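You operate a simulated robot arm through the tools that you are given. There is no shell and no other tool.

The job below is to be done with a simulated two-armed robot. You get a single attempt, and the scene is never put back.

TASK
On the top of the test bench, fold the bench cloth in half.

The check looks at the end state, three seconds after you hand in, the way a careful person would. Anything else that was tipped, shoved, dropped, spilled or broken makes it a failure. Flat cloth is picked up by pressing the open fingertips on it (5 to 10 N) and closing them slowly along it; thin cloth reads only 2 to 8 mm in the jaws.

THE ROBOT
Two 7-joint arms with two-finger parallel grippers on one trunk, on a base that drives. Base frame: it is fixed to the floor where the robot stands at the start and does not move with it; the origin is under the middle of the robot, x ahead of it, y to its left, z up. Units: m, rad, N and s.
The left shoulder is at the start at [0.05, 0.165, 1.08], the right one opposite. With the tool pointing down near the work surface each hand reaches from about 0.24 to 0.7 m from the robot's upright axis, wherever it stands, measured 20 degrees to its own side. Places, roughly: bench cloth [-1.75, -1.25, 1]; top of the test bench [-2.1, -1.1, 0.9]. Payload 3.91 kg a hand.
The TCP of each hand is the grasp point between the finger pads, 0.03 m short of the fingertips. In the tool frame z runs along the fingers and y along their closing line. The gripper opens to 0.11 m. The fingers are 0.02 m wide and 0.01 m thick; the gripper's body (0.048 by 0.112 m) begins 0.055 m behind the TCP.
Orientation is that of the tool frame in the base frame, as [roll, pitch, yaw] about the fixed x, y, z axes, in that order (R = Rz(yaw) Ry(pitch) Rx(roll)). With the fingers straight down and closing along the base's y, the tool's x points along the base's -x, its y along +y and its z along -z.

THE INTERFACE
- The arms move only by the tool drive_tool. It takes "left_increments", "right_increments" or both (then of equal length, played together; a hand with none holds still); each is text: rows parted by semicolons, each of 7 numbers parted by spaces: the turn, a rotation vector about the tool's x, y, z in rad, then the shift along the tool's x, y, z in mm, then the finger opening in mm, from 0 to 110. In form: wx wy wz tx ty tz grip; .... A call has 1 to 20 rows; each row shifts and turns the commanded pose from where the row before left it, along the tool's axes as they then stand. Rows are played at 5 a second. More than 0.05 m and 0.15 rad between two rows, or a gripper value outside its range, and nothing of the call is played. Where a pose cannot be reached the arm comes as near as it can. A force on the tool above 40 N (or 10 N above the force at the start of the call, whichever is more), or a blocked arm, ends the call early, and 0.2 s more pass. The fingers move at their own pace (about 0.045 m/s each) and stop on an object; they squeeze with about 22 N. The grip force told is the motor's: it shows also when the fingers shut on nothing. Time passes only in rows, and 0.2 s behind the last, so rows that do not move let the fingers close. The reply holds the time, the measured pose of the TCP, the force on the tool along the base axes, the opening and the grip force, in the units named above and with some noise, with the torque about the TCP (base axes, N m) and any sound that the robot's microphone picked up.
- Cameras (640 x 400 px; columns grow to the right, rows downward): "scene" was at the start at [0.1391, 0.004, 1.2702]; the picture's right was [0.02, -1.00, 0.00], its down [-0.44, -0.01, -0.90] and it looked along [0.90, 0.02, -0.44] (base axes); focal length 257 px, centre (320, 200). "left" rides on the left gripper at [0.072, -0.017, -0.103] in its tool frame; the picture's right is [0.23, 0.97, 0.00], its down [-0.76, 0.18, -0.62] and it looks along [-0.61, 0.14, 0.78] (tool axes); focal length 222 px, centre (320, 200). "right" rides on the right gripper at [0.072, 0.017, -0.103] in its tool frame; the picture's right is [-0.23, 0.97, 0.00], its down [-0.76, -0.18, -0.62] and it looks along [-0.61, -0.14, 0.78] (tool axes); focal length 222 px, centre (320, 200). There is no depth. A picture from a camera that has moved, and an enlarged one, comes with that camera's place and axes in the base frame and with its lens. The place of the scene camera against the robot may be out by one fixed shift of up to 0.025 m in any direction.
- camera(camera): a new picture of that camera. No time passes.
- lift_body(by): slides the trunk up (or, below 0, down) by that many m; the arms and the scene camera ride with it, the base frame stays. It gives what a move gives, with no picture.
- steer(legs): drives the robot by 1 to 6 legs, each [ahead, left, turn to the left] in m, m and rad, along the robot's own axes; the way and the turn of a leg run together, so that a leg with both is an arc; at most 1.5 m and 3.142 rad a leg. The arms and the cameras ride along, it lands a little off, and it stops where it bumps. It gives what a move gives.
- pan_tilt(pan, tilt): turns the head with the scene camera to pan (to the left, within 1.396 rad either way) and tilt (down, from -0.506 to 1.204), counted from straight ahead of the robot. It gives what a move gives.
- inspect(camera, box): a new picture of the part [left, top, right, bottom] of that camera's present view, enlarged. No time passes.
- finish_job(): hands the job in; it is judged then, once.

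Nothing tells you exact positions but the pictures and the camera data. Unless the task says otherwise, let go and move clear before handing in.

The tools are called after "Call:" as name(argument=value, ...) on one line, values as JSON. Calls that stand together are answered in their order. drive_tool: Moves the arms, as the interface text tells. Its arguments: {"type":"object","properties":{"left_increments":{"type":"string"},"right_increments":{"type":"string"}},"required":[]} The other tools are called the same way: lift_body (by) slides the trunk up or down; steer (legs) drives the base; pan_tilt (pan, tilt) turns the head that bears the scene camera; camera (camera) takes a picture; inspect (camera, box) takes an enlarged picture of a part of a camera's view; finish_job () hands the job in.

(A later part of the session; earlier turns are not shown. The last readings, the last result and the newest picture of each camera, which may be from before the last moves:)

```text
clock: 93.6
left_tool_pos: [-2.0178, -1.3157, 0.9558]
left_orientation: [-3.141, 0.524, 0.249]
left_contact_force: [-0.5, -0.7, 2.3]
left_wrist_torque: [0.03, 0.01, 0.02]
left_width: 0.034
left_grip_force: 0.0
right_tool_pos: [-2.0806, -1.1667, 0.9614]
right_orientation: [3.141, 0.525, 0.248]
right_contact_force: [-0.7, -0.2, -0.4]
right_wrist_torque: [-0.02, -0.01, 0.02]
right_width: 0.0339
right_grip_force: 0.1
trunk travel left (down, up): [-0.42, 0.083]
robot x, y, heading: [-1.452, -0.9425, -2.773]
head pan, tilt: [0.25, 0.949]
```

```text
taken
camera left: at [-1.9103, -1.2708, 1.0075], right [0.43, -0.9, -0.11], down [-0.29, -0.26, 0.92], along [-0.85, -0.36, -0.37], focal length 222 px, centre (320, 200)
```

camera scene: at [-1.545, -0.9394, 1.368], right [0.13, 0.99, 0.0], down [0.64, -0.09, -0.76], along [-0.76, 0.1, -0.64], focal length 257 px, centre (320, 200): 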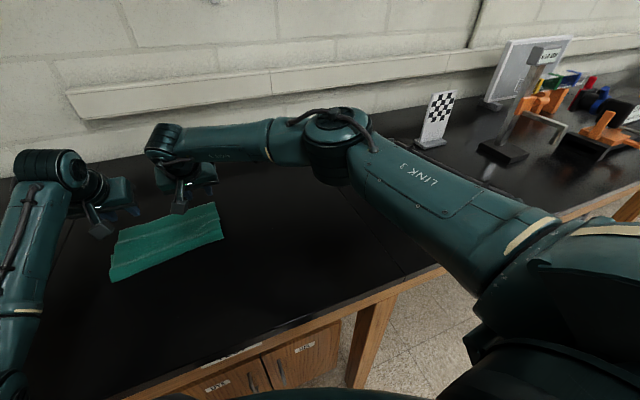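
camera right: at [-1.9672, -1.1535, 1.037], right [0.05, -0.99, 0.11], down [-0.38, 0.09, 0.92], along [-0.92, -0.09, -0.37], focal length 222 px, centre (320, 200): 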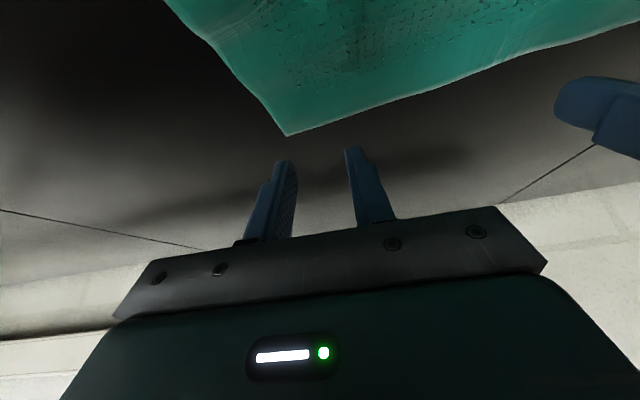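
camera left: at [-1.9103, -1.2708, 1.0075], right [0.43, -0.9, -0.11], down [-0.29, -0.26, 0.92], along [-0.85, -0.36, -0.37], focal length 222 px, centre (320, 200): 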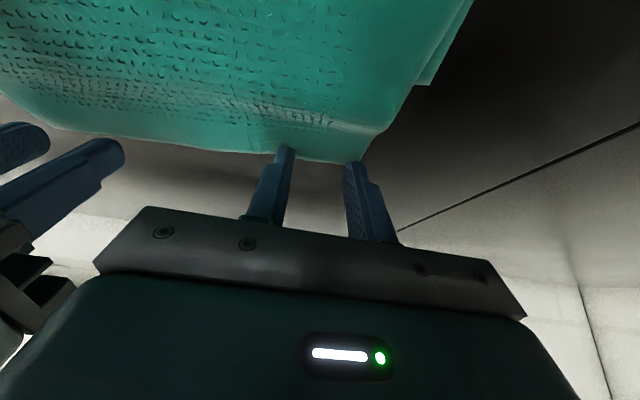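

The left fingertips are right at the cloth's edge, too far out. I raise slightly, shift the left 10 mm nearer, and press again.

Call:
drive_tool(left_increments="0 0 0 -2.0 0 -3.5 34; 0 0 0 8.65 0 -5.0 34; 0 0 0 2.0 0 3.5 34; 0 0 0 0.5 0 0.9 34; 0 0 0 0 0 0 34")

Call:
camera(camera="left")

Call:
camera(camera="right")

```text
clock: 94.8
left_tool_pos: [-2.0073, -1.3133, 0.953]
left_orientation: [-3.14, 0.526, 0.251]
left_contact_force: [1.4, -0.1, 5.5]
left_wrist_torque: [0.03, 0.03, -0.02]
left_width: 0.0342
left_grip_force: 0.1
right_tool_pos: [-2.0811, -1.1668, 0.9608]
right_orientation: [3.14, 0.526, 0.248]
right_contact_force: [0.2, -0.4, 0.5]
right_wrist_torque: [-0.02, -0.01, 0.01]
right_width: 0.0341
right_grip_force: 0.1
trunk travel left (down, up): [-0.42, 0.083]
robot x, y, heading: [-1.4486, -0.9404, -2.775]
head pan, tilt: [0.25, 0.949]
```

```text
taken
camera left: at [-1.9001, -1.2682, 1.0069], right [0.43, -0.9, -0.11], down [-0.29, -0.26, 0.92], along [-0.85, -0.36, -0.37], focal length 222 px, centre (320, 200)
```

left: 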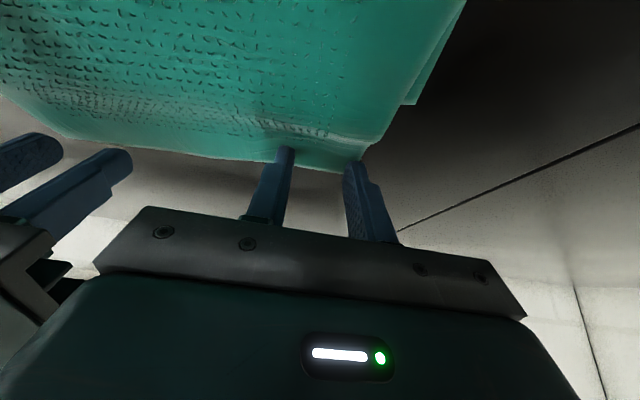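

```text
taken
camera right: at [-1.9665, -1.1537, 1.0135], right [0.05, -0.99, 0.11], down [-0.38, 0.09, 0.92], along [-0.92, -0.09, -0.37], focal length 222 px, centre (320, 200)
```

right: 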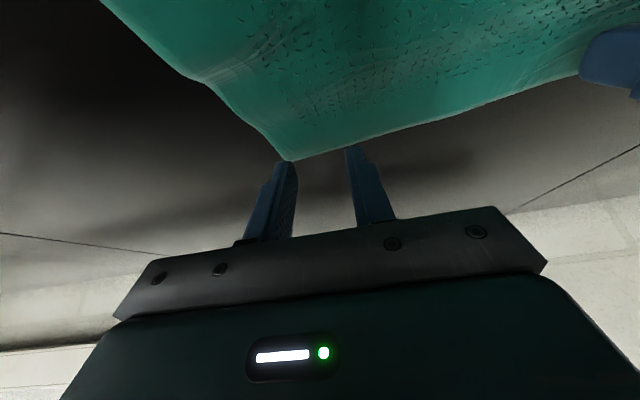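

The left now presses about 12 mm inside the edge with 5.5 N. I add a touch more and close it slowly.

Call:
drive_tool(left_increments="0 0 0 0.25 0 0.4 34; 0 0 0 0 0 0 32; 0 0 0 0 0 0 30; 0 0 0 0 0 0 28; 0 0 0 0 0 0 26; 0 0 0 0 0 0 24; 0 0 0 0 0 0 22; 0 0 0 0 0 0 20; 0 0 0 0 0 0 18; 0 0 0 0 0 0 16; 0 0 0 0 0 0 14; 0 0 0 0 0 0 12; 0 0 0 0 0 0 10; 0 0 0 0 0 0 8; 0 0 0 0 0 0 6; 0 0 0 0 0 0 4; 0 0 0 0 0 0 2; 0 0 0 0 0 0 0; 0 0 0 0 0 0 0; 0 0 0 0 0 0 0")

Call:
camera(camera="left")

```text
clock: 99.0
left_tool_pos: [-2.008, -1.313, 0.9538]
left_orientation: [3.142, 0.527, 0.247]
left_contact_force: [0.5, 0.0, 10.2]
left_wrist_torque: [0.04, 0.03, -0.02]
left_width: 0.0115
left_grip_force: 22.1
right_tool_pos: [-2.0811, -1.167, 0.9623]
right_orientation: [-3.141, 0.525, 0.249]
right_contact_force: [-0.5, -0.5, -0.1]
right_wrist_torque: [0.02, 0.02, 0.0]
right_width: 0.034
right_grip_force: 0.0
trunk travel left (down, up): [-0.42, 0.083]
robot x, y, heading: [-1.4537, -0.9432, -2.773]
head pan, tilt: [0.25, 0.949]
```

```text
taken
camera left: at [-1.8998, -1.2677, 1.0064], right [0.43, -0.9, -0.11], down [-0.29, -0.26, 0.92], along [-0.85, -0.36, -0.37], focal length 222 px, centre (320, 200)
```

left: 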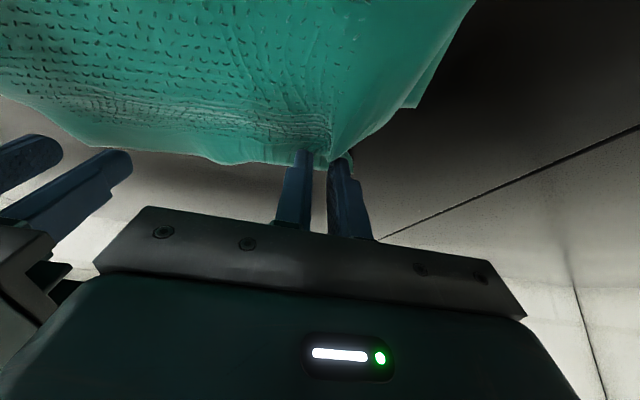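

The left has a ridge (11.5 mm bunch). I lift it slightly and ease it right for slack while bringing the right hand down to press.

Call:
drive_tool(left_increments="0 0 0 -1.5 0 -2.6 0; 0 0 0 -0.5 -4 -0.9 0; 0 0 0 0 -4 0 0; 0 0 0 0 0 0 0", right_increments="0 0 0 2.6 0 -1.5 34; 0 0 0 1.7 0 3.0 34; 0 0 0 1.2 0 2.2 34; 0 0 0 0 0 0 34")

Call:
camera(camera="right")

```text
clock: 100.0
left_tool_pos: [-2.0111, -1.3053, 0.9557]
left_orientation: [-3.141, 0.521, 0.247]
left_contact_force: [-0.1, -1.1, 0.3]
left_wrist_torque: [-0.04, -0.03, 0.01]
left_width: 0.011
left_grip_force: 22.1
right_tool_pos: [-2.0773, -1.1662, 0.955]
right_orientation: [3.139, 0.527, 0.249]
right_contact_force: [0.6, 0.3, 1.5]
right_wrist_torque: [-0.05, -0.02, -0.01]
right_width: 0.034
right_grip_force: 0.0
trunk travel left (down, up): [-0.42, 0.083]
robot x, y, heading: [-1.4507, -0.9406, -2.779]
head pan, tilt: [0.25, 0.949]
```

```text
taken
camera right: at [-1.9641, -1.1532, 1.0072], right [0.05, -0.99, 0.11], down [-0.38, 0.09, 0.92], along [-0.92, -0.09, -0.37], focal length 222 px, centre (320, 200)
```

right: 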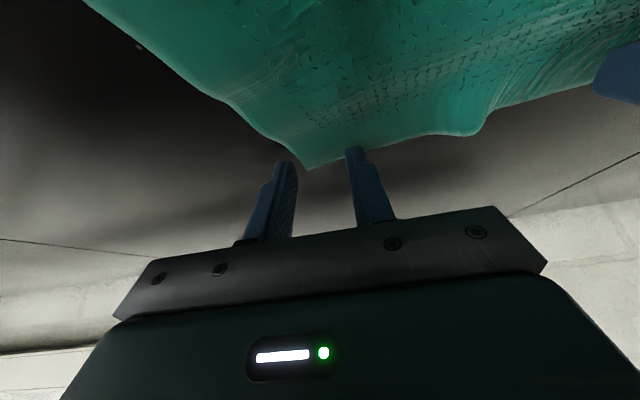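

The right corner moved about 12 mm inward as slack came in, so the outer finger is off the cloth. I raise, shift the right hand 14 mm left and 5 mm forward, and press again.

Call:
drive_tool(right_increments="0 0 0 -2.5 0 -4.3 34; 0 0 0 -4.3 7 2.5 34; 0 0 0 0 7 0 34; 0 0 0 2.0 0 3.5 34; 0 0 0 0 0 0 34")

Call:
camera(camera="right")

```text
clock: 101.2
left_tool_pos: [-2.0096, -1.3061, 0.9568]
left_orientation: [3.139, 0.524, 0.248]
left_contact_force: [0.0, -0.3, 0.8]
left_wrist_torque: [-0.01, 0.01, 0.02]
left_width: 0.0108
left_grip_force: 22.2
right_tool_pos: [-2.0796, -1.1824, 0.9552]
right_orientation: [3.14, 0.526, 0.248]
right_contact_force: [1.4, -0.3, 0.6]
right_wrist_torque: [0.01, 0.0, 0.04]
right_width: 0.0339
right_grip_force: 0.1
trunk travel left (down, up): [-0.42, 0.083]
robot x, y, heading: [-1.4515, -0.9424, -2.778]
head pan, tilt: [0.25, 0.949]
```

```text
taken
camera right: at [-1.9655, -1.1683, 1.0082], right [0.05, -0.99, 0.11], down [-0.38, 0.09, 0.92], along [-0.92, -0.09, -0.37], focal length 222 px, centre (320, 200)
```

right: 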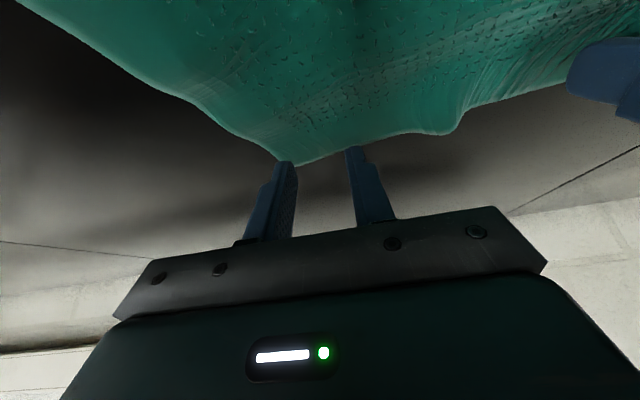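

The contact points are only ~3 mm inside the edge; I bring the right hand 8 mm nearer and press.

Call:
drive_tool(right_increments="0 0 0 -1.0 0 -1.7 34; 0 0 0 6.9 0 -4.0 34; 0 0 0 1.2 0 2.0 34; 0 0 0 0.6 0 1.0 34; 0 0 0 0 0 0 34")

Call:
camera(camera="right")

```text
clock: 102.4
left_tool_pos: [-2.0092, -1.3049, 0.957]
left_orientation: [-3.142, 0.522, 0.249]
left_contact_force: [0.1, -0.2, 0.0]
left_wrist_torque: [0.0, 0.0, 0.0]
left_width: 0.011
left_grip_force: 21.8
right_tool_pos: [-2.0722, -1.1801, 0.9557]
right_orientation: [3.139, 0.524, 0.248]
right_contact_force: [-1.1, 0.3, 3.7]
right_wrist_torque: [-0.02, 0.1, -0.02]
right_width: 0.0339
right_grip_force: 0.0
trunk travel left (down, up): [-0.42, 0.083]
robot x, y, heading: [-1.4509, -0.941, -2.772]
head pan, tilt: [0.25, 0.949]
```

```text
taken
camera right: at [-1.9579, -1.1661, 1.0069], right [0.05, -0.99, 0.11], down [-0.38, 0.09, 0.92], along [-0.92, -0.09, -0.37], focal length 222 px, centre (320, 200)
```

right: 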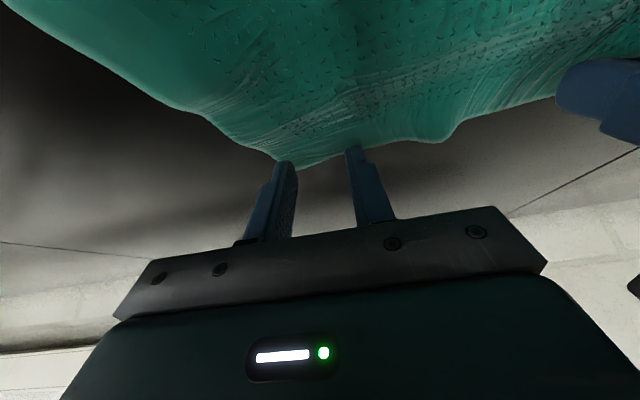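

Good: about 6 mm inside now with 3.7 N. I press a bit more and close slowly.

Call:
drive_tool(right_increments="0 0 0 0.5 0 0.85 34; 0 0 0 0 0 0 32; 0 0 0 0 0 0 30; 0 0 0 0 0 0 28; 0 0 0 0 0 0 26; 0 0 0 0 0 0 24; 0 0 0 0 0 0 22; 0 0 0 0 0 0 20; 0 0 0 0 0 0 18; 0 0 0 0 0 0 16; 0 0 0 0 0 0 14; 0 0 0 0 0 0 12; 0 0 0 0 0 0 10; 0 0 0 0 0 0 8; 0 0 0 0 0 0 6; 0 0 0 0 0 0 4; 0 0 0 0 0 0 2; 0 0 0 0 0 0 0; 0 0 0 0 0 0 0; 0 0 0 0 0 0 0")

Call:
camera(camera="right")

Call:
camera(camera="left")

```text
clock: 106.6
left_tool_pos: [-2.0099, -1.305, 0.9559]
left_orientation: [-3.141, 0.525, 0.248]
left_contact_force: [-1.1, 3.2, 0.6]
left_wrist_torque: [0.07, 0.07, 0.0]
left_width: 0.0112
left_grip_force: 21.6
right_tool_pos: [-2.0718, -1.1804, 0.953]
right_orientation: [3.138, 0.527, 0.247]
right_contact_force: [0.8, -4.5, 10.5]
right_wrist_torque: [-0.14, 0.06, 0.02]
right_width: 0.0046
right_grip_force: 21.8
trunk travel left (down, up): [-0.42, 0.083]
robot x, y, heading: [-1.4513, -0.9437, -2.777]
head pan, tilt: [0.25, 0.949]
```

```text
taken
camera right: at [-1.9569, -1.1664, 1.0064], right [0.05, -0.99, 0.12], down [-0.38, 0.09, 0.92], along [-0.92, -0.09, -0.37], focal length 222 px, centre (320, 200)
```

right: 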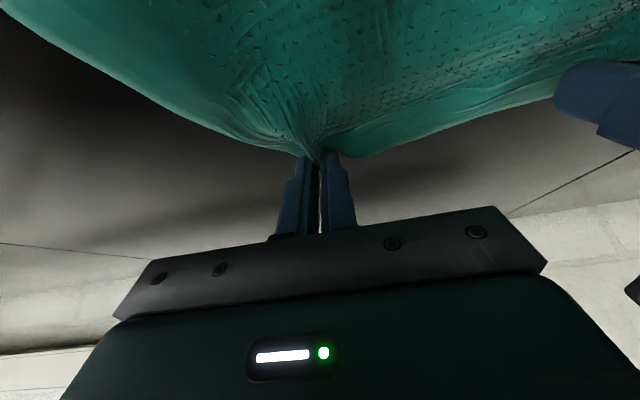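

```text
taken
camera left: at [-1.9016, -1.2603, 1.01], right [0.43, -0.9, -0.11], down [-0.29, -0.26, 0.92], along [-0.85, -0.36, -0.37], focal length 222 px, centre (320, 200)
```

left: 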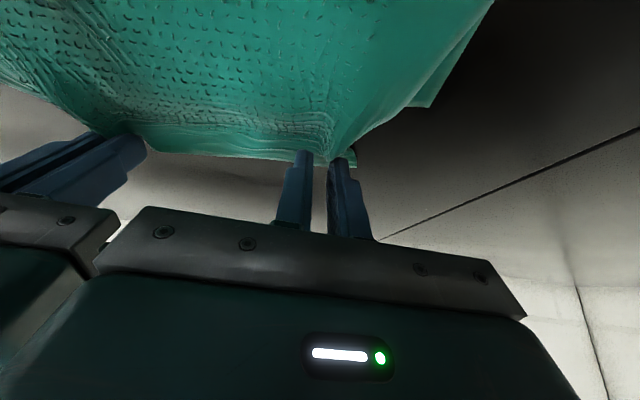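

Both hands hold the overhanging edge (11 mm and 4.6 mm). I now lift it and carry it back over toward me, partly unfolding, so the crease can re-form further forward at the true middle.

Call:
drive_tool(left_increments="0 0 0 -4.9 -0.8 -20.3 0; 0 0 0 -4.9 -0.8 -20.3 0; 0 -0.0375 0 3.6 0 -25.2 0; 0 -0.0375 0 3.6 0 -25.2 0; 0 -0.025 0 9.9 0 -22 0; 0 -0.025 0 9.9 0 -22 0; 0 -0.025 0 13.9 0 -20 0; 0 -0.025 0 13.9 0 -20 0; 0 -0.025 0 17.8 0 -14.9 0; 0 -0.025 0 17.8 0 -14.9 0; 0 0 0 0 0 0 0", right_increments="0 0 0 -5.15 0.8 -21.9 0; 0 0 0 -5.15 0.8 -21.9 0; 0 -0.0375 0 4.05 0 -25.5 0; 0 -0.0375 0 4.05 0 -25.5 0; 0 -0.025 0 10.3 0 -22.2 0; 0 -0.025 0 10.3 0 -22.2 0; 0 -0.025 0 14.3 0 -20.3 0; 0 -0.025 0 14.3 0 -20.3 0; 0 -0.025 0 18.1 0 -15.3 0; 0 -0.025 0 18.1 0 -15.3 0; 0 0 0 0 0 0 0")

Call:
camera(camera="scene")

Call:
camera(camera="left")

Call:
camera(camera="right")

```text
clock: 109.0
left_tool_pos: [-1.8388, -1.2611, 1.0733]
left_orientation: [3.141, 0.748, 0.247]
left_contact_force: [-0.1, 0.3, 0.9]
left_wrist_torque: [0.01, 0.0, 0.02]
left_width: 0.0108
left_grip_force: 22.0
right_tool_pos: [-1.8944, -1.1353, 1.0735]
right_orientation: [3.14, 0.75, 0.246]
right_contact_force: [0.2, -1.2, 0.1]
right_wrist_torque: [0.01, -0.03, 0.05]
right_width: 0.0038
right_grip_force: 22.1
trunk travel left (down, up): [-0.42, 0.083]
robot x, y, heading: [-1.4508, -0.9438, -2.772]
head pan, tilt: [0.25, 0.949]
```

```text
taken
camera scene: at [-1.5205, -0.9926, 1.3482], right [-0.58, 0.82, 0.0], down [0.66, 0.47, -0.58], along [-0.47, -0.34, -0.81], focal length 257 px, centre (320, 200)
```

scene: 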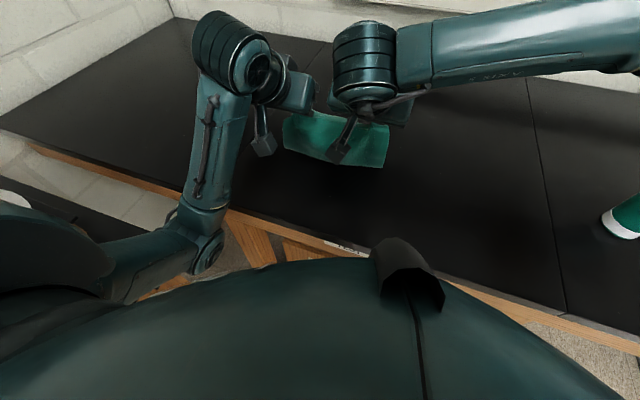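

```text
taken
camera left: at [-1.7221, -1.213, 1.0998], right [0.4, -0.9, -0.15], down [-0.09, -0.2, 0.97], along [-0.91, -0.38, -0.16], focal length 222 px, centre (320, 200)
```

left: 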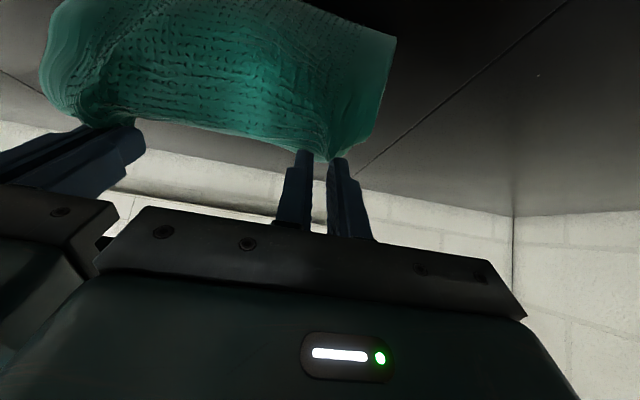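

```text
taken
camera right: at [-1.7711, -1.1202, 1.0997], right [0.08, -0.98, 0.16], down [-0.17, 0.14, 0.97], along [-0.98, -0.1, -0.16], focal length 222 px, centre (320, 200)
```

right: 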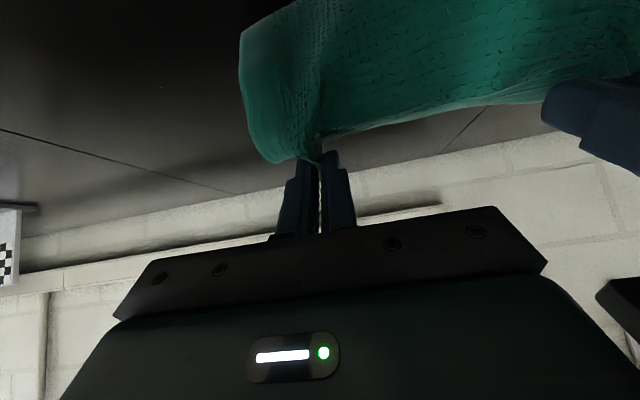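

The edge is held well and the fabric is bellying toward me. A closer look at the crease region in the scene view.

Call:
inspect(camera="scene", box=[250, 70, 420, 190])

```text
3.33 times, centred on (335, 130) of scene
camera zoom: at [-1.5205, -0.9926, 1.3482], right [-0.58, 0.82, 0.0], down [0.66, 0.47, -0.58], along [-0.47, -0.34, -0.81], focal length 858 px, centre (270, 433)
```

zoom: 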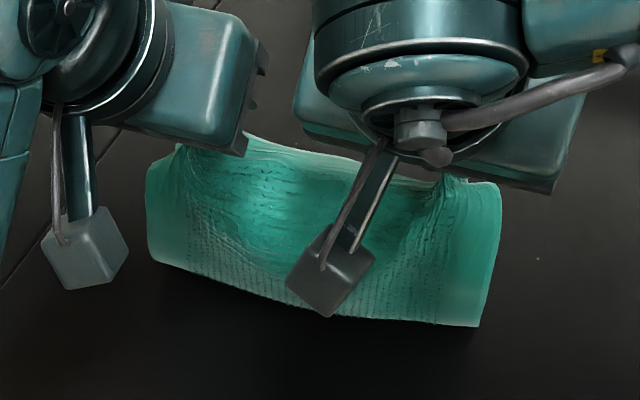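

The crease has already come back to about u 2.12 (left) and 2.14 (right), near the target of 2.11/2.13. I go a little further back, then start forward again.

Call:
drive_tool(left_increments="0 -0.025 0 18.6 0 -6.9 0; 0 0 0 9 0 0 0; 0 0 0 0 0 0 0", right_increments="0 -0.025 0 19 0 -7.3 0; 0 0 0 9 0 0 0; 0 0 0 0 0 0 0")

Call:
inspect(camera="scene", box=[250, 70, 420, 190])

```text
clock: 109.8
left_tool_pos: [-1.8137, -1.2542, 1.0602]
left_orientation: [3.141, 0.773, 0.245]
left_contact_force: [0.5, 0.5, 0.5]
left_wrist_torque: [-0.01, -0.03, 0.02]
left_width: 0.0111
left_grip_force: 21.8
right_tool_pos: [-1.8702, -1.1301, 1.0596]
right_orientation: [3.141, 0.775, 0.248]
right_contact_force: [0.4, -0.3, 0.8]
right_wrist_torque: [-0.01, -0.03, 0.0]
right_width: 0.0041
right_grip_force: 21.8
trunk travel left (down, up): [-0.42, 0.083]
robot x, y, heading: [-1.4529, -0.9406, -2.771]
head pan, tilt: [0.25, 0.949]
```

```text
3.33 times, centred on (335, 130) of scene
camera zoom: at [-1.5202, -0.9926, 1.3483], right [-0.58, 0.82, 0.0], down [0.66, 0.47, -0.58], along [-0.48, -0.34, -0.81], focal length 858 px, centre (270, 433)
```

zoom: 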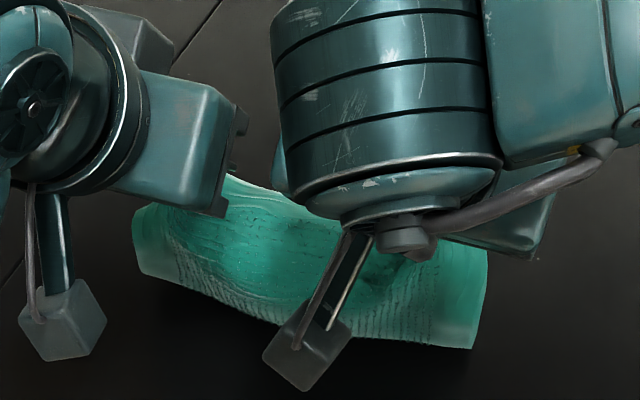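

The crease line is now close to the true middle. I carry the edge forward and down again to just above the lower layer's back edge.

Call:
drive_tool(left_increments="0 0.0125 0 -10 0 5.65 0; 0 0.0125 0 -10 0 5.65 0; 0 0.025 0 -11.1 0 10.1 0; 0 0.025 0 -11.1 0 10.1 0; 0 0.025 0 -8.4 0 13.4 0; 0 0.025 0 -8.4 0 13.4 0; 0 0.025 0 -4.95 0 19.6 0; 0 0.025 0 -4.95 0 19.6 0; 0 0.025 0 0.65 0 20.4 0; 0 0.025 0 0.65 0 20.4 0; 0 0.0125 0 2 0 13.3 0; 0 0 0 0 0 0 0", right_increments="0 0.0125 0 -10 0 5.25 0; 0 0.0125 0 -10 0 5.25 0; 0 0.025 0 -10.75 0 9.75 0; 0 0.025 0 -10.75 0 9.75 0; 0 0.025 0 -7.85 0 12.9 0; 0 0.025 0 -7.85 0 12.9 0; 0 0.025 0 -4.15 0 19 0; 0 0.025 0 -4.15 0 19 0; 0 0.025 0 1.25 0 19.95 0; 0 0.025 0 1.25 0 19.95 0; 0 0.0125 0 2.4 0 13 0; 0 0 0 0 0 0 0")

Call:
inspect(camera="scene", box=[250, 50, 420, 170])

Call:
camera(camera="left")

Call:
camera(camera="right")

```text
clock: 112.4
left_tool_pos: [-1.9504, -1.2886, 0.9832]
left_orientation: [-3.141, 0.536, 0.248]
left_contact_force: [0.4, 0.3, 0.9]
left_wrist_torque: [-0.02, 0.01, 0.01]
left_width: 0.0109
left_grip_force: 21.5
right_tool_pos: [-1.9996, -1.1625, 0.985]
right_orientation: [3.141, 0.538, 0.248]
right_contact_force: [0.7, -0.6, 0.1]
right_wrist_torque: [0.01, 0.01, -0.02]
right_width: 0.0042
right_grip_force: 22.0
trunk travel left (down, up): [-0.42, 0.083]
robot x, y, heading: [-1.4566, -0.9406, -2.773]
head pan, tilt: [0.25, 0.949]
```

```text
3.33 times, centred on (335, 110) of scene
camera zoom: at [-1.5201, -0.9925, 1.3483], right [-0.58, 0.82, 0.0], down [0.66, 0.47, -0.58], along [-0.48, -0.34, -0.81], focal length 858 px, centre (270, 500)
```

zoom: 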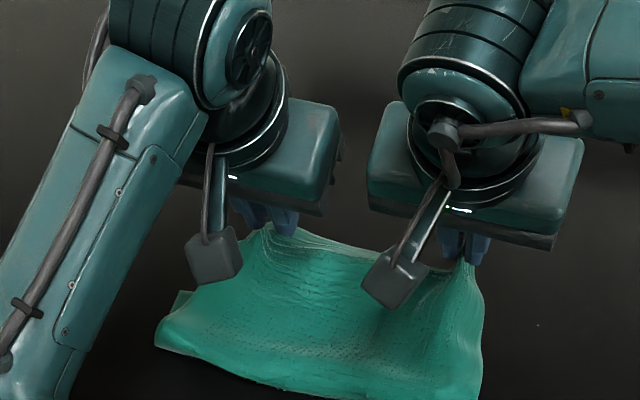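

```text
taken
camera left: at [-1.8415, -1.2432, 1.0349], right [0.43, -0.9, -0.12], down [-0.28, -0.25, 0.92], along [-0.86, -0.36, -0.36], focal length 222 px, centre (320, 200)
```

left: 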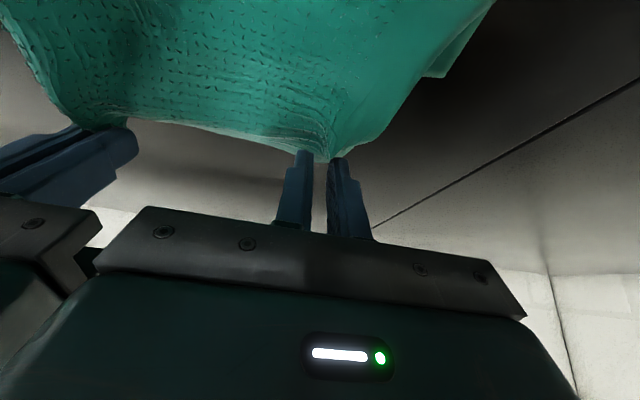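

```text
taken
camera right: at [-1.8844, -1.1488, 1.0352], right [0.05, -0.99, 0.12], down [-0.37, 0.09, 0.92], along [-0.93, -0.09, -0.36], focal length 222 px, centre (320, 200)
```

right: 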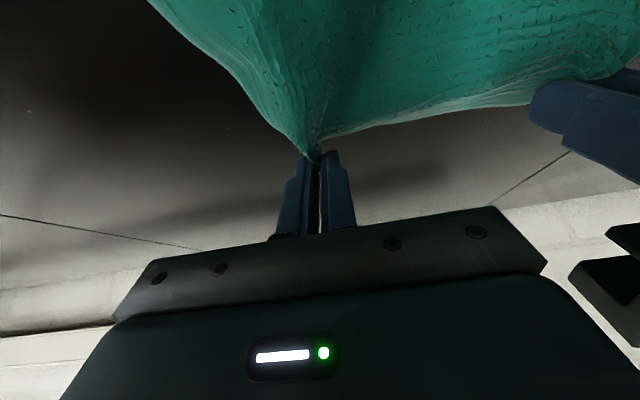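

The fabric is being laid, but the lower layer slid toward me by about 5 cm with the pull: its back-left corner is now near u 2.17. I need a wider look at the right side before setting the edge down.

Call:
inspect(camera="scene", box=[270, 90, 420, 190])

Call:
inspect(camera="left", box=[0, 0, 520, 180])

Call:
inspect(camera="right", box=[120, 0, 640, 180])

```text
4.00 times, centred on (345, 140) of scene
camera zoom: at [-1.5201, -0.9925, 1.3483], right [-0.58, 0.82, 0.0], down [0.66, 0.47, -0.58], along [-0.48, -0.34, -0.81], focal length 1029 px, centre (220, 440)
```

zoom: 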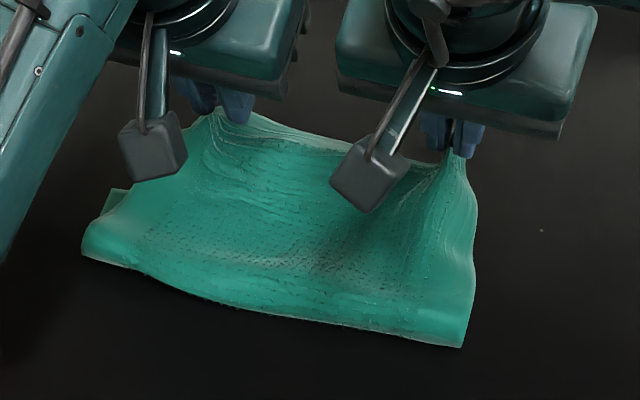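

```text
1.23 times, centred on (260, 90) of left
camera zoom: at [-1.8415, -1.2432, 1.0349], right [0.43, -0.9, -0.12], down [-0.28, -0.25, 0.92], along [-0.86, -0.36, -0.36], focal length 273 px, centre (394, 335)
```

zoom: 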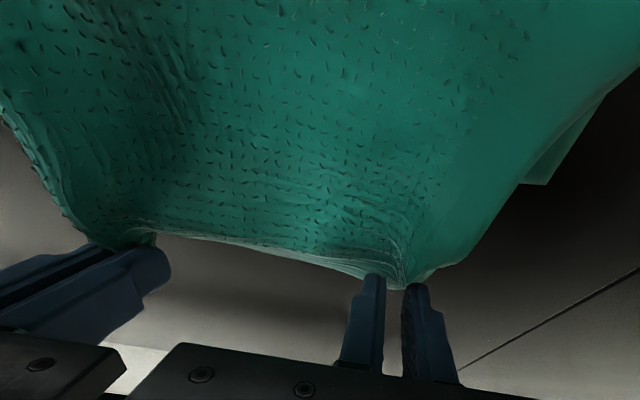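

```text
1.23 times, centred on (380, 90) of right
camera zoom: at [-1.8844, -1.1488, 1.0352], right [0.05, -0.99, 0.12], down [-0.37, 0.09, 0.92], along [-0.93, -0.09, -0.36], focal length 273 px, centre (246, 335)
```

zoom: 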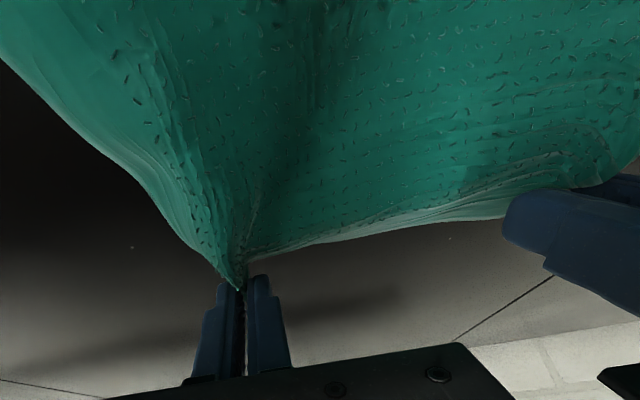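

The top edge overhangs the lower edge by about 5 cm, with slack in the belly. I bring the held edge back onto the lower back edge while turning the fingers more upright, then lower it.

Call:
drive_tool(left_increments="0 0.057 0 6.0 0 -3.6 0; 0 0.057 0 6.2 0 -3.25 0; 0 0.057 0 6.4 0 -2.9 0; 0 0.057 0 6.5 0 -2.5 0; 0 0.057 0 6.7 0 -2.15 0; 0 0.057 0 6.8 0 -1.8 0; 0 0 0 1.6 0 7.8 0; 0 0 0 0 0 0 0", right_increments="0 0.057 0 7.6 0 -4.5 0; 0 0.057 0 7.8 0 -4.1 0; 0 0.057 0 8.0 0 -3.65 0; 0 0.057 0 8.2 0 -3.2 0; 0 0.057 0 8.4 0 -2.7 0; 0 0.057 0 8.5 0 -2.2 0; 0 0 0 1.6 0 7.8 0; 0 0 0 0 0 0 0")

Call:
inspect(camera="scene", box=[270, 80, 420, 180])

Call:
camera(camera="left")

Call:
camera(camera="right")

```text
clock: 114.2
left_tool_pos: [-1.9083, -1.2774, 0.9768]
left_orientation: [3.141, 0.194, 0.248]
left_contact_force: [0.7, 0.2, 0.0]
left_wrist_torque: [0.01, -0.03, 0.02]
left_width: 0.0108
left_grip_force: 21.7
right_tool_pos: [-1.9479, -1.15, 0.9758]
right_orientation: [3.141, 0.195, 0.247]
right_contact_force: [-0.1, 0.0, -0.3]
right_wrist_torque: [-0.02, 0.0, -0.01]
right_width: 0.0039
right_grip_force: 22.6
trunk travel left (down, up): [-0.42, 0.083]
robot x, y, heading: [-1.4506, -0.9429, -2.779]
head pan, tilt: [0.25, 0.949]
```

```text
4.00 times, centred on (345, 130) of scene
camera zoom: at [-1.5201, -0.9926, 1.3483], right [-0.58, 0.82, 0.0], down [0.66, 0.47, -0.58], along [-0.48, -0.34, -0.81], focal length 1029 px, centre (220, 480)
```

zoom: 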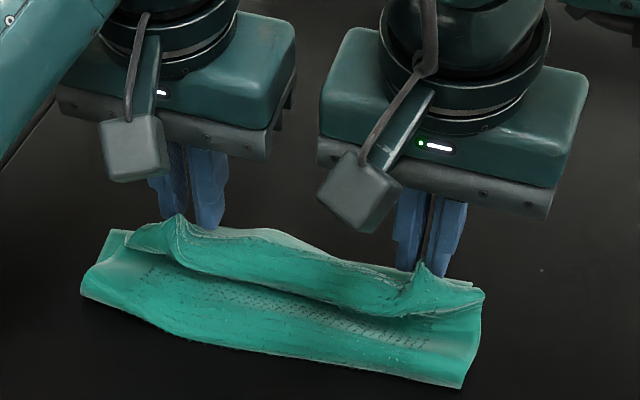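

```text
taken
camera left: at [-1.8237, -1.2386, 1.0628], right [0.46, -0.89, -0.04], down [-0.57, -0.33, 0.76], along [-0.69, -0.32, -0.65], focal length 222 px, centre (320, 200)
```

left: 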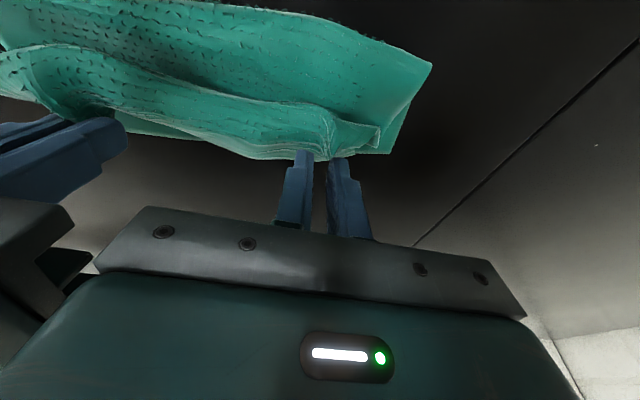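

```text
taken
camera right: at [-1.8559, -1.1418, 1.0632], right [0.02, -1.0, 0.04], down [-0.65, 0.02, 0.76], along [-0.76, -0.05, -0.65], focal length 222 px, centre (320, 200)
```

right: 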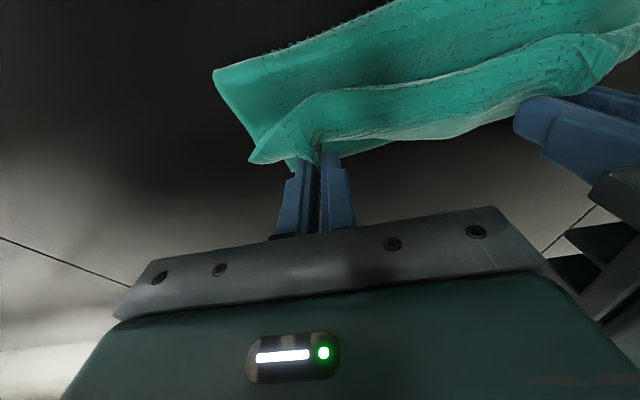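

The left edge is aligned, the right needs about 18 mm forward to reach the lower back-right corner. I adjust the right, then lower both to set the edge down on the lower layer.

Call:
drive_tool(left_increments="0 0 0 0 0 0 0; 0 0 0 0 0 0 0; 0 0 0 1.2 0 5.9 0; 0 0 0 1.0 0 4.9 0; 0 0 0 0 0 0 0", right_increments="0 0 0 -8.8 0 1.7 0; 0 0 0 -8.8 0 1.7 0; 0 0 0 1.2 0 5.9 0; 0 0 0 1.0 0 4.9 0; 0 0 0 0 0 0 0")

Call:
drive_tool(left_increments="0 0 0 0.4 0 2 0; 0 0 0 0 0 0 0", right_increments="0 0 0 0.4 0 2 0; 0 0 0 0 0 0 0")

Call:
inspect(camera="scene", box=[270, 80, 420, 180])

```text
clock: 115.4
left_tool_pos: [-1.9075, -1.2777, 0.9643]
left_orientation: [-3.141, 0.194, 0.249]
left_contact_force: [-0.3, 2.2, 1.8]
left_wrist_torque: [0.08, 0.03, 0.03]
left_width: 0.0109
left_grip_force: 21.8
right_tool_pos: [-1.9641, -1.1546, 0.9649]
right_orientation: [3.14, 0.195, 0.248]
right_contact_force: [0.7, -1.9, 0.9]
right_wrist_torque: [-0.06, -0.02, -0.02]
right_width: 0.0044
right_grip_force: 22.6
trunk travel left (down, up): [-0.42, 0.083]
robot x, y, heading: [-1.451, -0.9445, -2.778]
head pan, tilt: [0.25, 0.949]
```

```text
clock: 116.0
left_tool_pos: [-1.9075, -1.2771, 0.9615]
left_orientation: [3.141, 0.194, 0.247]
left_contact_force: [0.1, 2.7, 3.5]
left_wrist_torque: [0.11, 0.0, 0.04]
left_width: 0.0111
left_grip_force: 21.5
right_tool_pos: [-1.9654, -1.1535, 0.9641]
right_orientation: [3.14, 0.195, 0.248]
right_contact_force: [1.0, -1.9, 2.3]
right_wrist_torque: [-0.02, -0.04, -0.04]
right_width: 0.0042
right_grip_force: 21.9
trunk travel left (down, up): [-0.42, 0.083]
robot x, y, heading: [-1.4546, -0.9409, -2.775]
head pan, tilt: [0.25, 0.949]
```

```text
4.00 times, centred on (345, 130) of scene
camera zoom: at [-1.5198, -0.9923, 1.3484], right [-0.58, 0.82, 0.0], down [0.66, 0.47, -0.58], along [-0.48, -0.34, -0.81], focal length 1029 px, centre (220, 480)
```

zoom: 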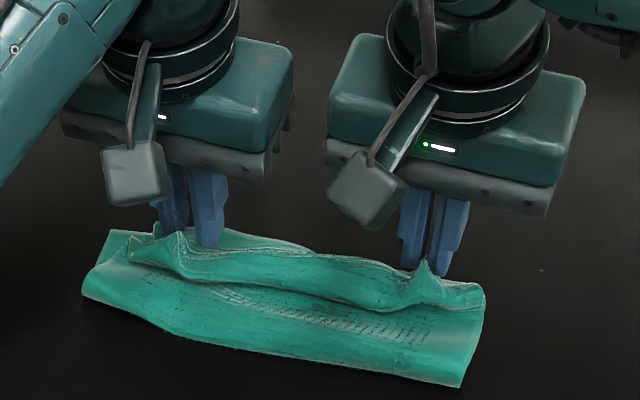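

Both edges now rest on the lower back edge. I open the fingers slowly while still lightly pressing, which spreads the pinched ridges flat, then lift off.

Call:
drive_tool(left_increments="0 0 0 0 0 0 14; 0 0 0 0 0 0 18; 0 0 0 0 0 0 22; 0 0 0 0 0 0 26; 0 0 0 0 0 0 30; 0 0 0 0 0 0 34; 0 0 0 0 0 0 34; 0 0 0 0 0 -3 34; 0 0 0 0 0 -5 34; 0 0 0 0 0 -10 34; 0 0 0 0 0 -15 34; 0 0 0 0 0 -20 34; 0 0 0 0 0 0 34; 0 0 0 0 0 0 34", right_increments="0 0 0 0 0 0 8; 0 0 0 0 0 0 12; 0 0 0 0 0 0 17; 0 0 0 0 0 0 22; 0 0 0 0 0 0 28; 0 0 0 0 0 0 34; 0 0 0 0 0 0 34; 0 0 0 0 0 -3 34; 0 0 0 0 0 -5 34; 0 0 0 0 0 -10 34; 0 0 0 0 0 -15 34; 0 0 0 0 0 -20 34; 0 0 0 0 0 0 34; 0 0 0 0 0 0 34")

Call:
inspect(camera="scene", box=[270, 80, 420, 180])

Call:
camera(camera="left")

Call:
camera(camera="right")

```text
clock: 119.0
left_tool_pos: [-1.8984, -1.2758, 1.0158]
left_orientation: [3.141, 0.194, 0.246]
left_contact_force: [-0.5, 0.7, 0.4]
left_wrist_torque: [-0.02, -0.03, -0.01]
left_width: 0.0342
left_grip_force: 0.2
right_tool_pos: [-1.9555, -1.1521, 1.0159]
right_orientation: [3.139, 0.197, 0.247]
right_contact_force: [0.4, 0.0, 0.6]
right_wrist_torque: [-0.04, -0.03, 0.0]
right_width: 0.0338
right_grip_force: 0.1
trunk travel left (down, up): [-0.42, 0.083]
robot x, y, heading: [-1.4501, -0.9435, -2.775]
head pan, tilt: [0.25, 0.949]
```

```text
4.00 times, centred on (345, 130) of scene
camera zoom: at [-1.5201, -0.9926, 1.3483], right [-0.58, 0.82, 0.0], down [0.66, 0.47, -0.58], along [-0.48, -0.34, -0.81], focal length 1029 px, centre (220, 480)
```

zoom: 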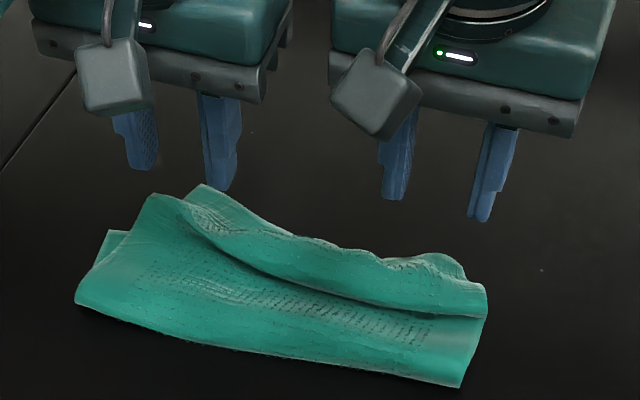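

```text
taken
camera left: at [-1.8135, -1.2368, 1.1017], right [0.46, -0.89, -0.04], down [-0.56, -0.33, 0.76], along [-0.69, -0.32, -0.65], focal length 222 px, centre (320, 200)
```

left: 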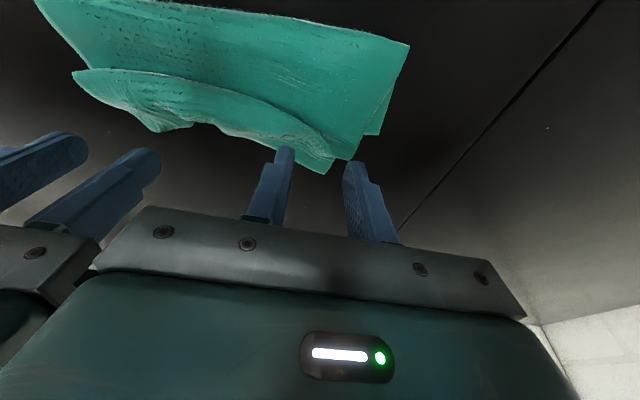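

```text
taken
camera right: at [-1.8632, -1.144, 1.1021], right [0.02, -1.0, 0.04], down [-0.65, 0.02, 0.76], along [-0.76, -0.05, -0.65], focal length 222 px, centre (320, 200)
```

right: 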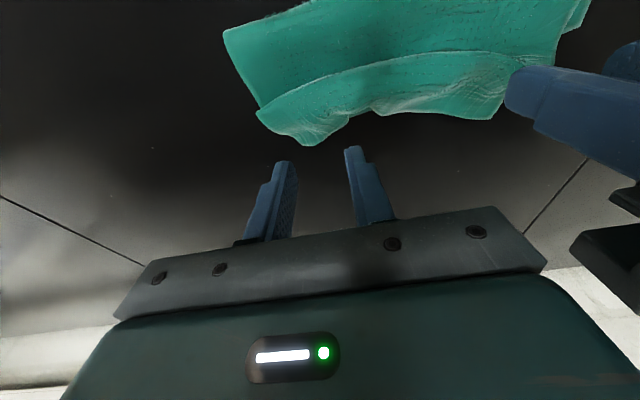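

The crease hasn't re-formed at the middle; the springy cloth pushed its edge back out in waves. A more reliable way is to unfold it flat again and then fold by lifting along the true midline with both hands, so the fold line is exactly where I pinch. First I re-grip the two top corners to unfold.

Call:
drive_tool(left_increments="0 0 0 -25 -3.3 5 34; 0 0 0 -26 -3.3 5 34; 0 0 0 3 0 15 34; 0 0 0 3 0 15 34; 0 0 0 0 0 0 34", right_increments="0 0 0 -8.8 0 1.7 34; 0 0 0 -8.8 0 1.7 34; 0 0 0 3 0 14.7 34; 0 0 0 3 0 14.7 34; 0 0 0 0 0 0 34")

Call:
camera(camera="left")

Call:
camera(camera="right")

Call:
inspect(camera="scene", box=[270, 70, 420, 170])

```text
clock: 120.2
left_tool_pos: [-1.9502, -1.2814, 0.9834]
left_orientation: [3.139, 0.194, 0.248]
left_contact_force: [-0.3, 0.1, 0.2]
left_wrist_torque: [0.01, 0.01, -0.02]
left_width: 0.0343
left_grip_force: 0.1
right_tool_pos: [-1.9715, -1.156, 0.985]
right_orientation: [3.141, 0.196, 0.249]
right_contact_force: [0.5, 0.2, 0.6]
right_wrist_torque: [-0.01, 0.03, 0.0]
right_width: 0.034
right_grip_force: 0.0
trunk travel left (down, up): [-0.42, 0.083]
robot x, y, heading: [-1.455, -0.943, -2.777]
head pan, tilt: [0.25, 0.949]
```

```text
taken
camera left: at [-1.865, -1.2428, 1.0708], right [0.45, -0.89, -0.04], down [-0.56, -0.33, 0.76], along [-0.69, -0.32, -0.65], focal length 222 px, centre (320, 200)
```

left: 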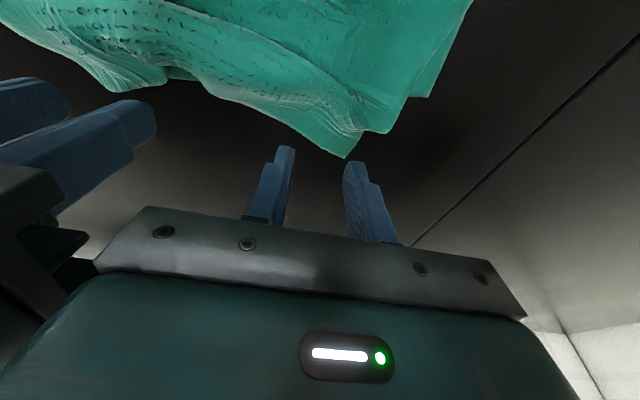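

```text
taken
camera right: at [-1.8805, -1.1486, 1.0714], right [0.02, -1.0, 0.04], down [-0.65, 0.02, 0.76], along [-0.76, -0.05, -0.65], focal length 222 px, centre (320, 200)
```

right: 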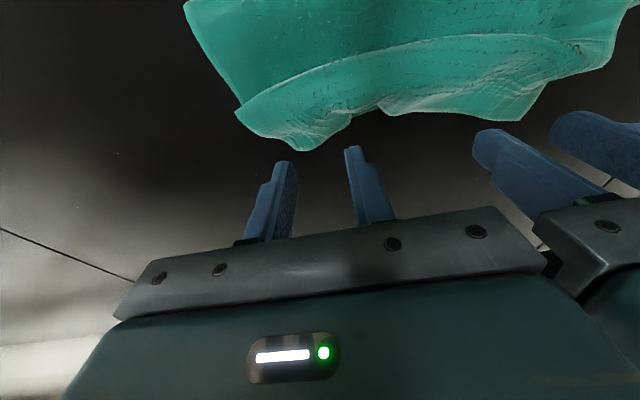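

```text
4.00 times, centred on (345, 120) of scene
camera zoom: at [-1.5201, -0.9926, 1.3483], right [-0.58, 0.82, 0.0], down [0.66, 0.47, -0.58], along [-0.48, -0.34, -0.81], focal length 1029 px, centre (220, 520)
```

zoom: 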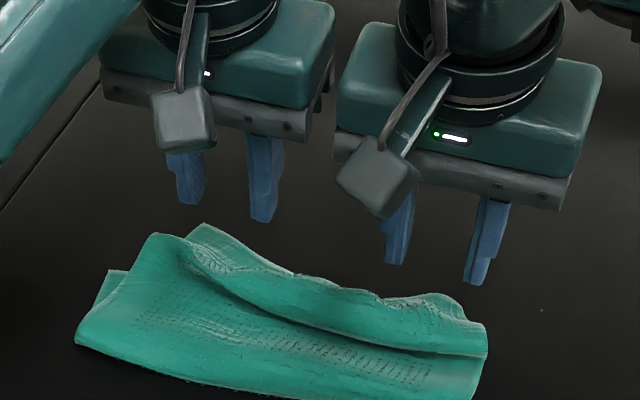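

The hands are over the wavy edge: the left at the corner, the right needs 10 mm to its right to centre on the wave's tip. I adjust and descend to contact.

Call:
drive_tool(left_increments="0 0 0 1.6 0 7.8 34; 0 0 0 1.6 0 7.8 34; 0 0 0 0 0 0 34", right_increments="0 0 0 1.6 -10 7.8 34; 0 0 0 1.2 0 5.9 34; 0 0 0 0 0 0 34")

Call:
drive_tool(left_increments="0 0 0 0.6 0 2.9 34; 0 0 0 0.4 0 2 34; 0 0 0 0 0 0 34", right_increments="0 0 0 0.8 0 3.9 34; 0 0 0 0.4 0 2 34; 0 0 0 0 0 0 34")

Call:
camera(camera="left")

Call:
camera(camera="right")

```text
clock: 121.0
left_tool_pos: [-1.9506, -1.2827, 0.9685]
left_orientation: [-3.141, 0.193, 0.249]
left_contact_force: [-0.2, 0.5, -0.5]
left_wrist_torque: [0.01, 0.0, -0.01]
left_width: 0.034
left_grip_force: 0.0
right_tool_pos: [-1.9744, -1.1462, 0.9717]
right_orientation: [-3.14, 0.193, 0.247]
right_contact_force: [-0.3, 0.8, -0.4]
right_wrist_torque: [0.01, -0.02, 0.02]
right_width: 0.0339
right_grip_force: 0.0
trunk travel left (down, up): [-0.42, 0.083]
robot x, y, heading: [-1.4515, -0.9444, -2.774]
head pan, tilt: [0.25, 0.949]
```

```text
clock: 121.8
left_tool_pos: [-1.9501, -1.2815, 0.9634]
left_orientation: [3.141, 0.193, 0.249]
left_contact_force: [0.3, 0.2, -0.6]
left_wrist_torque: [-0.05, 0.01, -0.01]
left_width: 0.0338
left_grip_force: 0.1
right_tool_pos: [-1.9737, -1.1471, 0.9661]
right_orientation: [-3.141, 0.193, 0.248]
right_contact_force: [0.0, 0.0, 0.2]
right_wrist_torque: [-0.02, 0.01, 0.0]
right_width: 0.0338
right_grip_force: 0.2
trunk travel left (down, up): [-0.42, 0.083]
robot x, y, heading: [-1.4484, -0.942, -2.778]
head pan, tilt: [0.25, 0.949]
```

```text
taken
camera left: at [-1.8653, -1.2426, 1.05], right [0.46, -0.89, -0.04], down [-0.56, -0.33, 0.76], along [-0.69, -0.32, -0.65], focal length 222 px, centre (320, 200)
```

left: 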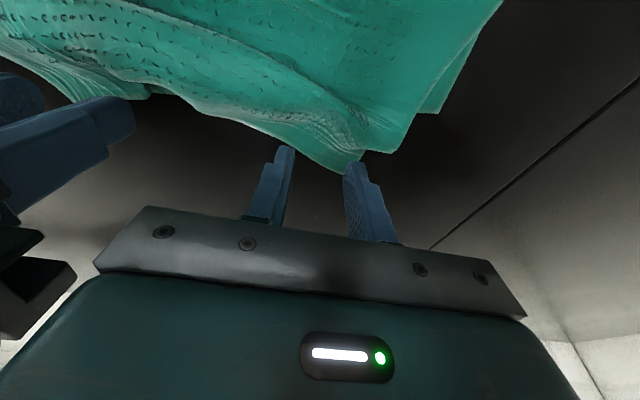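

```text
taken
camera right: at [-1.8827, -1.1386, 1.0523], right [0.02, -1.0, 0.04], down [-0.65, 0.02, 0.76], along [-0.76, -0.05, -0.65], focal length 222 px, centre (320, 200)
```

right: 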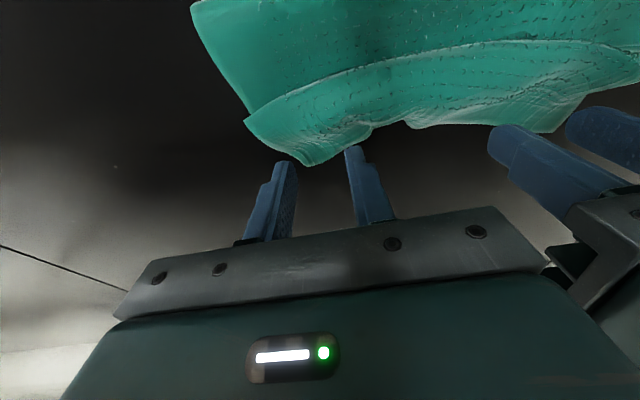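

Both pairs of fingertips sit right at the cloth's edge; I raise a little, move both about 11 mm nearer (left also 8 mm left), and lower again.

Call:
drive_tool(left_increments="0 0 0 -2 0 -11.8 34; 0 0 0 10.8 8 -2.1 34; 0 0 0 2 0 11.8 34; 0 0 0 0.6 0 2.9 34; 0 0 0 0 0 0 34", right_increments="0 0 0 -2 0 -11.8 34; 0 0 0 10.8 -2 -2.1 34; 0 0 0 2 0 11.8 34; 0 0 0 0.4 0 2 34; 0 0 0 0 0 0 34")

Call:
camera(camera="left")

Call:
camera(camera="right")

```text
clock: 123.0
left_tool_pos: [-1.9382, -1.2872, 0.9589]
left_orientation: [3.141, 0.194, 0.249]
left_contact_force: [0.2, -0.9, -0.1]
left_wrist_torque: [-0.02, 0.0, 0.0]
left_width: 0.034
left_grip_force: 0.0
right_tool_pos: [-1.9642, -1.1416, 0.9643]
right_orientation: [-3.141, 0.195, 0.247]
right_contact_force: [-0.1, 0.6, -0.3]
right_wrist_torque: [0.01, 0.01, -0.03]
right_width: 0.0338
right_grip_force: 0.1
trunk travel left (down, up): [-0.42, 0.083]
robot x, y, heading: [-1.4509, -0.9426, -2.773]
head pan, tilt: [0.25, 0.949]
```

```text
taken
camera left: at [-1.8529, -1.2474, 1.0471], right [0.46, -0.89, -0.04], down [-0.56, -0.33, 0.76], along [-0.69, -0.32, -0.65], focal length 222 px, centre (320, 200)
```

left: 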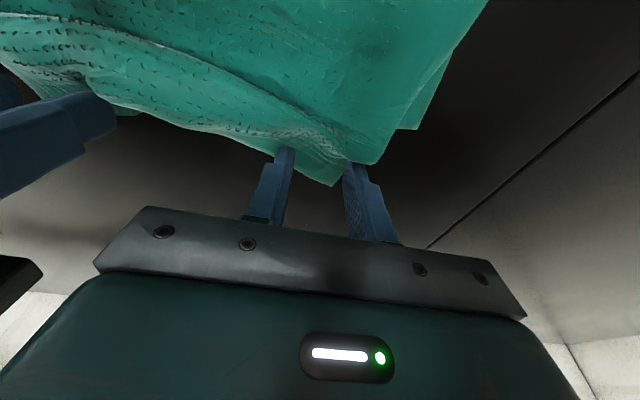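

```text
taken
camera right: at [-1.8727, -1.1338, 1.0498], right [0.02, -1.0, 0.04], down [-0.65, 0.02, 0.76], along [-0.76, -0.05, -0.65], focal length 222 px, centre (320, 200)
```

right: 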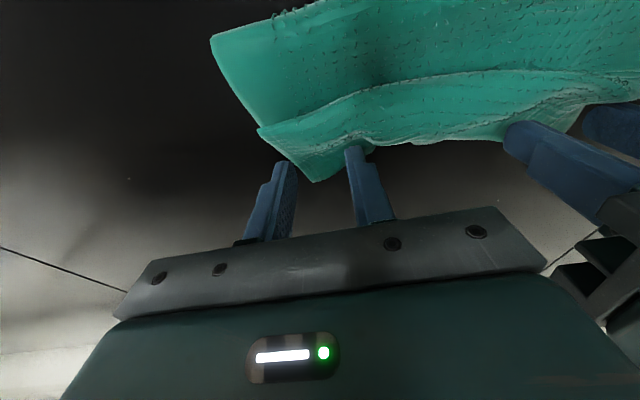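

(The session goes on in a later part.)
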